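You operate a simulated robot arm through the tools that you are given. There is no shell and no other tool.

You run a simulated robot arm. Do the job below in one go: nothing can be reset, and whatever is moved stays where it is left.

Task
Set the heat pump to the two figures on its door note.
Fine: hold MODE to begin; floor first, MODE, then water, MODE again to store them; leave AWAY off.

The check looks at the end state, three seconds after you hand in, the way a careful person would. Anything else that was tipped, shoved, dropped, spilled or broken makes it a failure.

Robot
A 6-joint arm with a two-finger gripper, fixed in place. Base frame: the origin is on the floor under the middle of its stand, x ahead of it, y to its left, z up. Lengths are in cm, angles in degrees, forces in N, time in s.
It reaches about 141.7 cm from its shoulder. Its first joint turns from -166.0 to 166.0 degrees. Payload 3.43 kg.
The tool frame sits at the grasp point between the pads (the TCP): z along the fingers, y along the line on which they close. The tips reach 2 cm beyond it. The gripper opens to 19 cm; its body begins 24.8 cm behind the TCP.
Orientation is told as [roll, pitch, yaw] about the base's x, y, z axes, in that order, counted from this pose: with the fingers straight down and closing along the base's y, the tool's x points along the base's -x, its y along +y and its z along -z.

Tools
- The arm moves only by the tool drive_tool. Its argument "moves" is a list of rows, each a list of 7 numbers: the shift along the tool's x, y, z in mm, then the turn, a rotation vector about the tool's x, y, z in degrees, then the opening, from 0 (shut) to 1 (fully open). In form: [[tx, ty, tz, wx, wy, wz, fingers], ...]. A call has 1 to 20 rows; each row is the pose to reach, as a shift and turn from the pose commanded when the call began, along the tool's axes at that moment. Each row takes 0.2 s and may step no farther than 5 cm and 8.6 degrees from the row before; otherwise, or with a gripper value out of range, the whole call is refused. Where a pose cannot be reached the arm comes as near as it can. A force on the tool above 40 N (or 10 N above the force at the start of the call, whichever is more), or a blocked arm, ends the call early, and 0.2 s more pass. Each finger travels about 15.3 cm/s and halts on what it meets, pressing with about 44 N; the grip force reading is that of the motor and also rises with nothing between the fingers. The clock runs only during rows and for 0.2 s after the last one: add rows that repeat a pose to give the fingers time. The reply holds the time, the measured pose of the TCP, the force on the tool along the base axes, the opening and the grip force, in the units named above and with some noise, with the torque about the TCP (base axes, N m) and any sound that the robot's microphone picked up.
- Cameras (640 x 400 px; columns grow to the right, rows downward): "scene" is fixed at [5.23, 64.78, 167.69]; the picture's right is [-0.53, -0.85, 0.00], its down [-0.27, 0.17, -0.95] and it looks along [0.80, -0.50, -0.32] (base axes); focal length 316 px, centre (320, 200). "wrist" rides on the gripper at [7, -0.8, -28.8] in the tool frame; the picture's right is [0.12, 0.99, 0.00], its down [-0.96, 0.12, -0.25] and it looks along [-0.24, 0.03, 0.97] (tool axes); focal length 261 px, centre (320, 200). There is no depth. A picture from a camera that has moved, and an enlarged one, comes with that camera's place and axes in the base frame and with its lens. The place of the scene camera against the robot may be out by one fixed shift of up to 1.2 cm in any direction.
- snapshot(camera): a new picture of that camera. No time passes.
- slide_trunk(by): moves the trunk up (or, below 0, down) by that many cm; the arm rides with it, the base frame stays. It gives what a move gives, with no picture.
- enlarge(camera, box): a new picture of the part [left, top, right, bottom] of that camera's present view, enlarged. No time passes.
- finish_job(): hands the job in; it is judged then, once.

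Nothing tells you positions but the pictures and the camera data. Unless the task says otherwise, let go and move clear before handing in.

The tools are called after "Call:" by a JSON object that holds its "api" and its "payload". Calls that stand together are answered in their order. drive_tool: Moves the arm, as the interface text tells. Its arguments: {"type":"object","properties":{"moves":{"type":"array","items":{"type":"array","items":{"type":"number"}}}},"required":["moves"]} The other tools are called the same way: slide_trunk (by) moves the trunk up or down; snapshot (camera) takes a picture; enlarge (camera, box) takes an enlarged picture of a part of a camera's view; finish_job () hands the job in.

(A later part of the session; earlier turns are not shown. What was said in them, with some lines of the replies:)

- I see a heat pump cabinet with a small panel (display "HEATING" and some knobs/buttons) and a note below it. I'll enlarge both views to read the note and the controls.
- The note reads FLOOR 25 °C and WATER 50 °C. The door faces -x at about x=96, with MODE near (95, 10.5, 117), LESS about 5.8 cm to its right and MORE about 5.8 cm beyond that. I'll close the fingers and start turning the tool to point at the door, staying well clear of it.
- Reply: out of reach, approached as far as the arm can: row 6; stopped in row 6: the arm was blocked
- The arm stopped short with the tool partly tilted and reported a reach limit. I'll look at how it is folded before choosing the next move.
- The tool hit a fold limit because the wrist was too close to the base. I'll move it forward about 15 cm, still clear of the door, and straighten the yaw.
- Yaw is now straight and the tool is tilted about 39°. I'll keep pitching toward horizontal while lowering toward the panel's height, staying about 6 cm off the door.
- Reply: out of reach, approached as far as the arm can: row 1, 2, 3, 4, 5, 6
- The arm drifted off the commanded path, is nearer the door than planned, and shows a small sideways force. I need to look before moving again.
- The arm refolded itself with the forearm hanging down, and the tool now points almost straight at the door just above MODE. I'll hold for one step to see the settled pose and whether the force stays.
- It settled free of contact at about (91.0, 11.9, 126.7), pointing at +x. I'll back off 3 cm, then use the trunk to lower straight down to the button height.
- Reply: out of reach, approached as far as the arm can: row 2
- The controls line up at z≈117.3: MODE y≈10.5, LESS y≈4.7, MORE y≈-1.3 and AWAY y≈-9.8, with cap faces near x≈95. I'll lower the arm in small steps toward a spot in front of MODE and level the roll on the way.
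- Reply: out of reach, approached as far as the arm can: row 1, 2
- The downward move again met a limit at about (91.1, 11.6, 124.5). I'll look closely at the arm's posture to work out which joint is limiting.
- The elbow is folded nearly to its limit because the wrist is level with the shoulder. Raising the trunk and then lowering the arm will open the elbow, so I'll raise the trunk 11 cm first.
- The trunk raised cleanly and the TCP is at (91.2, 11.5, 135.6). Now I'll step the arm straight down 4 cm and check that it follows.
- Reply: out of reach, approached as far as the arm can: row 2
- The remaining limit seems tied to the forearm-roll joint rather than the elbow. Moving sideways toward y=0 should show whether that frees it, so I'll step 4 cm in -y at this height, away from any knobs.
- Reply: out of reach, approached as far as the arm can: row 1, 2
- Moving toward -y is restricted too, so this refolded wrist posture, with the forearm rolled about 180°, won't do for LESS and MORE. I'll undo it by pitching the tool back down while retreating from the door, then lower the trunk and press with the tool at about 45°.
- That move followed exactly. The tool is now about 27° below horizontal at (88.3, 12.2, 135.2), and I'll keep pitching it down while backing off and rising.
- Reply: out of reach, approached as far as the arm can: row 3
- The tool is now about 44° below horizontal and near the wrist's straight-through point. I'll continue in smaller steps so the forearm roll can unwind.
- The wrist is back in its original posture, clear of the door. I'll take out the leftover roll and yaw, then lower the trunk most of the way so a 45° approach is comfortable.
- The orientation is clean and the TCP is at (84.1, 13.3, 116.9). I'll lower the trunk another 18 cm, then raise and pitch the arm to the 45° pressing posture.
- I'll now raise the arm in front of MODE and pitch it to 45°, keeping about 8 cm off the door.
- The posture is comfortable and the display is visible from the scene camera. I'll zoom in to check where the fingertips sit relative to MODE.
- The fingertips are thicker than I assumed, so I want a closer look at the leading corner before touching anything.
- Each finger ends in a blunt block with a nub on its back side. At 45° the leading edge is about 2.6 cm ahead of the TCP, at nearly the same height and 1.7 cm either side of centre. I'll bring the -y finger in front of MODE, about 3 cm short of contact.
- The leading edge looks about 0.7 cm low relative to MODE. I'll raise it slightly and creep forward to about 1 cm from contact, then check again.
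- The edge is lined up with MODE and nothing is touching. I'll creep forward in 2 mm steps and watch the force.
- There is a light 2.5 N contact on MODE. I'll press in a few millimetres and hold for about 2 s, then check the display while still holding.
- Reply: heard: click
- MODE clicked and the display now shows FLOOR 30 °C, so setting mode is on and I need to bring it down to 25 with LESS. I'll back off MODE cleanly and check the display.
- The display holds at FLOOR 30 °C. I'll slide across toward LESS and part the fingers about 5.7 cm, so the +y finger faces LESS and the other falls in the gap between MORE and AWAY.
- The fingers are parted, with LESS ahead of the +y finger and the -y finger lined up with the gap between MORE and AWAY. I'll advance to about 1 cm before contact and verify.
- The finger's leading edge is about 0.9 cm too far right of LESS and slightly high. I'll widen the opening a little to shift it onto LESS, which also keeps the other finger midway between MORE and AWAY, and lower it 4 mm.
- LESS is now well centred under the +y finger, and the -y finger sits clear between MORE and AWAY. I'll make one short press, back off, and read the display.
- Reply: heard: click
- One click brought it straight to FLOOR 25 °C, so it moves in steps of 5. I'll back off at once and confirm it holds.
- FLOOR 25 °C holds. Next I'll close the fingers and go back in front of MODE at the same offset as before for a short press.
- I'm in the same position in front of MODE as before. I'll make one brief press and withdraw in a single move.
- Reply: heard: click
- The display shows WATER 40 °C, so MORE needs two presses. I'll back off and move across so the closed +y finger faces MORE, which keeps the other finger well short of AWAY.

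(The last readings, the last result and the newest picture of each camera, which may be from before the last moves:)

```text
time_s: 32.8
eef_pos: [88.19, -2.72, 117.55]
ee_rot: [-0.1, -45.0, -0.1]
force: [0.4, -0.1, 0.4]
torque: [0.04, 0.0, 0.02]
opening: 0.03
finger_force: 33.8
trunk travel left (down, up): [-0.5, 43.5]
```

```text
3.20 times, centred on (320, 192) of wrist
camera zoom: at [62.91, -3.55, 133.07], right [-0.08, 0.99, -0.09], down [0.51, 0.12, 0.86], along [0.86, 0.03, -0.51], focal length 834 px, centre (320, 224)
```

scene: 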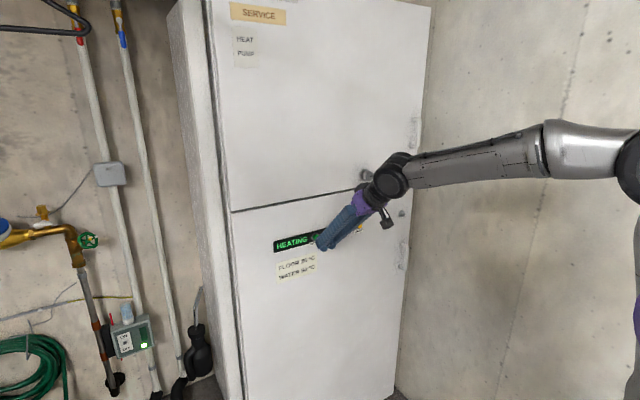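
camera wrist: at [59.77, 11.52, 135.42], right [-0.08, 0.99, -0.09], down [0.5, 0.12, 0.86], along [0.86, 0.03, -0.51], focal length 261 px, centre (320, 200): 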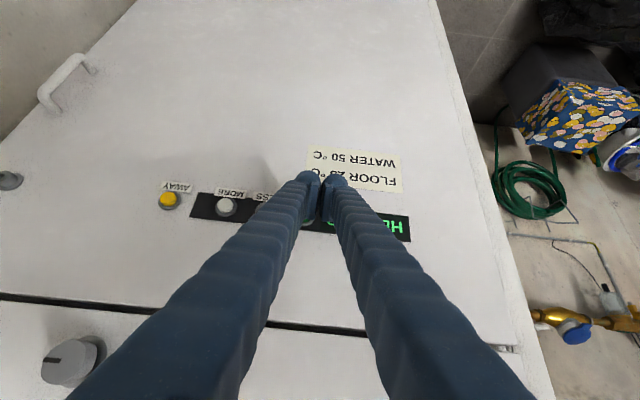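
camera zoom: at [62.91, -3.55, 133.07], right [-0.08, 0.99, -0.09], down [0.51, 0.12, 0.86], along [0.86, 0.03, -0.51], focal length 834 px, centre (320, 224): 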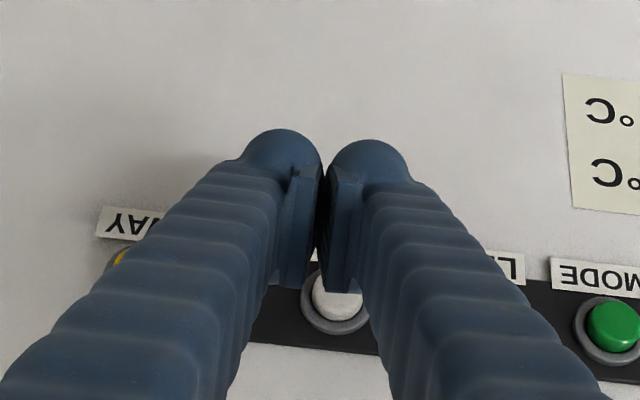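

The +y finger lines up with MORE but should go about 0.5 cm further right. I'll correct that and make one short press, then withdraw and read the display.

Call:
{"api": "drive_tool", "payload": {"moves": [[-10, -5, 10, 0, 0, 0, 0], [-22, -5, 22, 0, 0, 0, 0], [-27.5, -5, 27.5, 0, 0, 0, 0], [-30.8, -5, 30.8, 0, 0, 0, 0], [-30.8, -5, 30.8, 0, 0, 0, 0], [-18, -5, 18, 0, 0, 0, 0], [-10, -5, 10, 0, 0, 0, 0]]}}

Call:
{"api": "enlarge", "payload": {"camera": "scene", "box": [270, 200, 390, 275]}}

```text
time_s: 34.4
eef_pos: [89.64, -3.18, 117.54]
ee_rot: [-0.1, -45.1, -0.1]
force: [0.2, 0.2, 0.0]
torque: [-0.01, -0.04, -0.01]
opening: 0.02
finger_force: 34.5
trunk travel left (down, up): [-0.5, 43.5]
heard: click
```

```text
5.33 times, centred on (330, 238) of scene
camera zoom: at [5.23, 64.78, 167.69], right [-0.53, -0.85, 0.0], down [-0.27, 0.17, -0.95], along [0.8, -0.5, -0.32], focal length 1683 px, centre (267, 0)
```

zoom: 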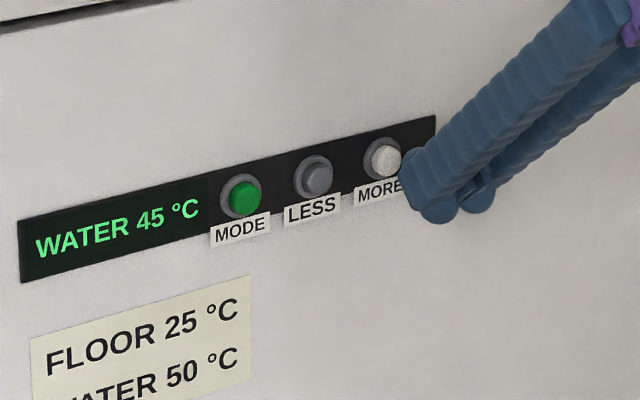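

WATER is now 45 °C, and one more identical press should make it 50.

Call:
{"api": "drive_tool", "payload": {"moves": [[-12, 0, 12, 0, 0, 0, 0], [-17.5, 0, 17.5, 0, 0, 0, 0], [-20.8, 0, 20.8, 0, 0, 0, 0], [-20.8, 0, 20.8, 0, 0, 0, 0], [-8, 0, 8, 0, 0, 0, 0], [8, 0, -8, 0, 0, 0, 0]]}}

Call:
{"api": "enlarge", "payload": {"camera": "scene", "box": [270, 200, 390, 275]}}

```text
time_s: 35.8
eef_pos: [88.3, -3.19, 117.77]
ee_rot: [-0.1, -45.1, -0.1]
force: [0.2, -0.8, -0.5]
torque: [0.01, 0.01, 0.02]
opening: 0.01
finger_force: 34.5
trunk travel left (down, up): [-0.5, 43.5]
heard: click
```

```text
5.33 times, centred on (330, 238) of scene
camera zoom: at [5.23, 64.78, 167.69], right [-0.53, -0.85, 0.0], down [-0.27, 0.17, -0.95], along [0.8, -0.5, -0.32], focal length 1683 px, centre (267, 0)
```

zoom: 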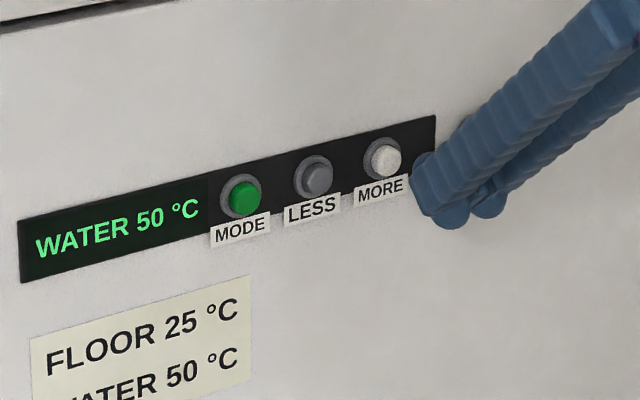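

WATER reads 50 °C. Now I'll return to MODE with the fingers closed, at the same offset as before, to store the settings.

Call:
{"api": "drive_tool", "payload": {"moves": [[0, 20, 0, 0, 0, 0, 0], [0, 54, 0, 0, 0, 0, 0], [0, 88, 0, 0, 0, 0, 0], [0, 122, 0, 0, 0, 0, 0], [0, 154, 0, 0, 0, 0, 0], [0, 154, 0, 0, 0, 0, 0]]}}

Call:
{"api": "enlarge", "payload": {"camera": "scene", "box": [260, 200, 380, 275]}}

```text
time_s: 37.2
eef_pos: [88.09, 12.26, 117.62]
ee_rot: [-0.1, -45.1, -0.1]
force: [-0.9, 0.2, -1.2]
torque: [-0.07, 0.03, -0.04]
opening: 0.0
finger_force: 34.1
trunk travel left (down, up): [-0.5, 43.5]
```

```text
5.33 times, centred on (320, 238) of scene
camera zoom: at [5.23, 64.78, 167.69], right [-0.53, -0.85, 0.0], down [-0.27, 0.17, -0.95], along [0.8, -0.5, -0.32], focal length 1683 px, centre (320, 0)
```

zoom: 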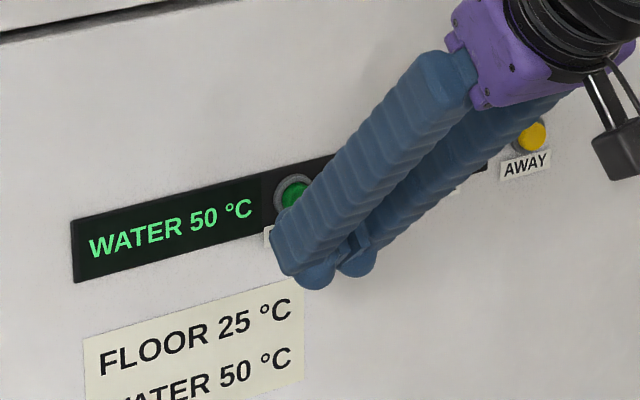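

The display still reads WATER 50 °C and the finger faces MODE. I'll do one short press to store, then withdraw.

Call:
{"api": "drive_tool", "payload": {"moves": [[-14.1, 0, 14.1, 0, 0, 0, 0], [-23.3, 0, 23.3, 0, 0, 0, 0], [-28.3, 0, 28.3, 0, 0, 0, 0], [-31.5, 0, 31.5, 0, 0, 0, 0], [-31.5, 0, 31.5, 0, 0, 0, 0], [-21, 0, 21, 0, 0, 0, 0], [-7, 0, 7, 0, 0, 0, 0]]}}

Call:
{"api": "enlarge", "payload": {"camera": "scene", "box": [260, 200, 380, 275]}}

```text
time_s: 38.8
eef_pos: [89.51, 12.08, 117.52]
ee_rot: [-0.2, -45.1, -0.1]
force: [-1.2, -0.2, 0.2]
torque: [0.01, 0.0, 0.0]
opening: 0.0
finger_force: 34.3
trunk travel left (down, up): [-0.5, 43.5]
heard: click
```

```text
5.33 times, centred on (320, 238) of scene
camera zoom: at [5.23, 64.78, 167.69], right [-0.53, -0.85, 0.0], down [-0.27, 0.17, -0.95], along [0.8, -0.5, -0.32], focal length 1683 px, centre (320, 0)
```

zoom: 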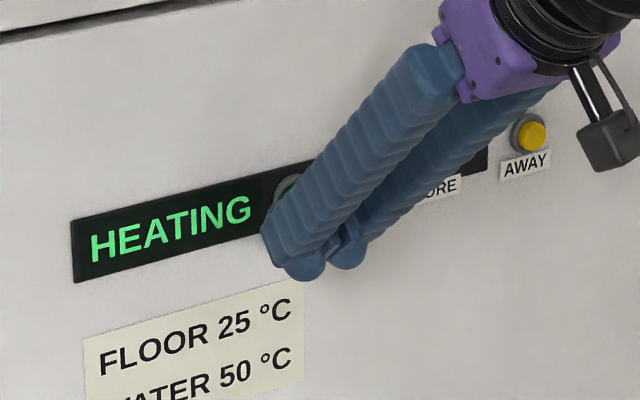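

The display is back to HEATING, so the settings are stored. I'll move the arm clear of the door and check the whole scene, including AWAY.

Call:
{"api": "drive_tool", "payload": {"moves": [[17, 0, -17, 0, 0, 0, 0], [30, 0, -35, 0, 0, 0, 0], [35, 0, -55, 0, 0, 0, 0], [40, 0, -75, 0, 0, 0, 0]]}}

Call:
{"api": "snapshot", "payload": {"camera": "scene"}}

Call:
{"api": "enlarge", "payload": {"camera": "scene", "box": [260, 200, 380, 275]}}

```text
time_s: 39.8
eef_pos: [81.77, 11.6, 118.03]
ee_rot: [-0.6, -43.6, -0.2]
force: [-0.5, -0.1, 0.5]
torque: [-0.05, -0.02, -0.03]
opening: 0.0
finger_force: 34.2
trunk travel left (down, up): [-0.5, 43.5]
```

```text
taken
```

scene: 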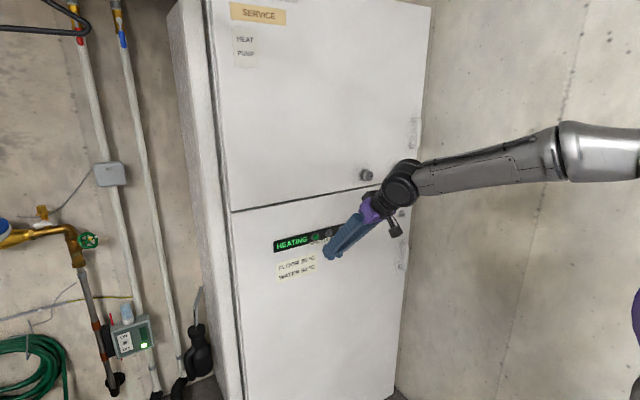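

```text
5.33 times, centred on (320, 238) of scene
camera zoom: at [5.23, 64.78, 167.69], right [-0.53, -0.85, 0.0], down [-0.27, 0.17, -0.95], along [0.8, -0.5, -0.32], focal length 1683 px, centre (320, 0)
```

zoom: 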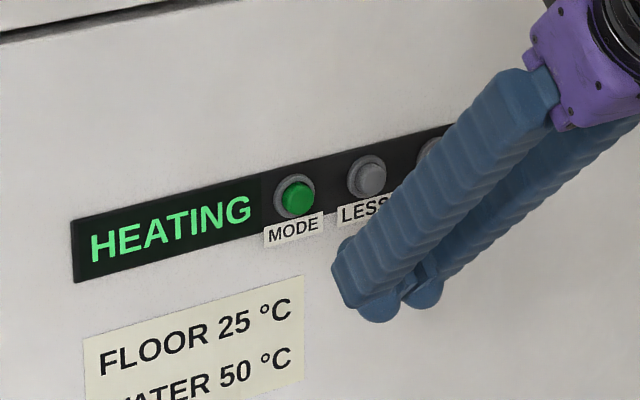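

The display shows HEATING and the arm is about 10 cm off the door. One last check on AWAY with the wrist camera, since the arm hides it from the scene view.

Call:
{"api": "enlarge", "payload": {"camera": "wrist", "box": [120, 120, 420, 308]}}

```text
2.13 times, centred on (270, 214) of wrist
camera zoom: at [56.88, 11.14, 134.11], right [-0.07, 0.99, -0.09], down [0.53, 0.12, 0.84], along [0.85, 0.01, -0.53], focal length 555 px, centre (426, 170)
```

zoom: 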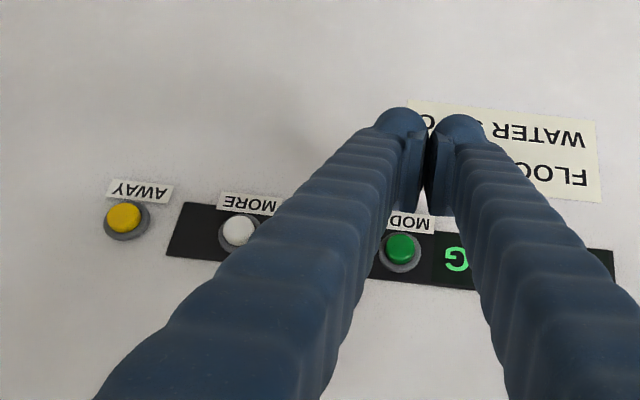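

AWAY looks the same as at the start and was never touched. The display is back to HEATING after I stored FLOOR 25 °C and WATER 50 °C, and the arm is clear, so I'm handing in.

Call:
{"api": "finish_job", "payload": {}}

```text
The job is handed in.
```

The heat pump is set to the figures on its door note: floor 25 °C and water 50 °C. I saw each value on the display before pressing MODE, and after the last MODE press it went back to HEATING. I did not reopen the menu to check the stored values.

- **Floor:** it started at 30 °C and took one LESS press, since each press moves it 5 °C.
- **Water:** it started at 40 °C and took two MORE presses.
- **AWAY:** I never touched it, and it looks the same as at the start.

The arm hit reach limits while I was finding a workable pressing posture, but the only contact with the cabinet was the button presses. At hand-in the fingers were about 10 cm off the door.
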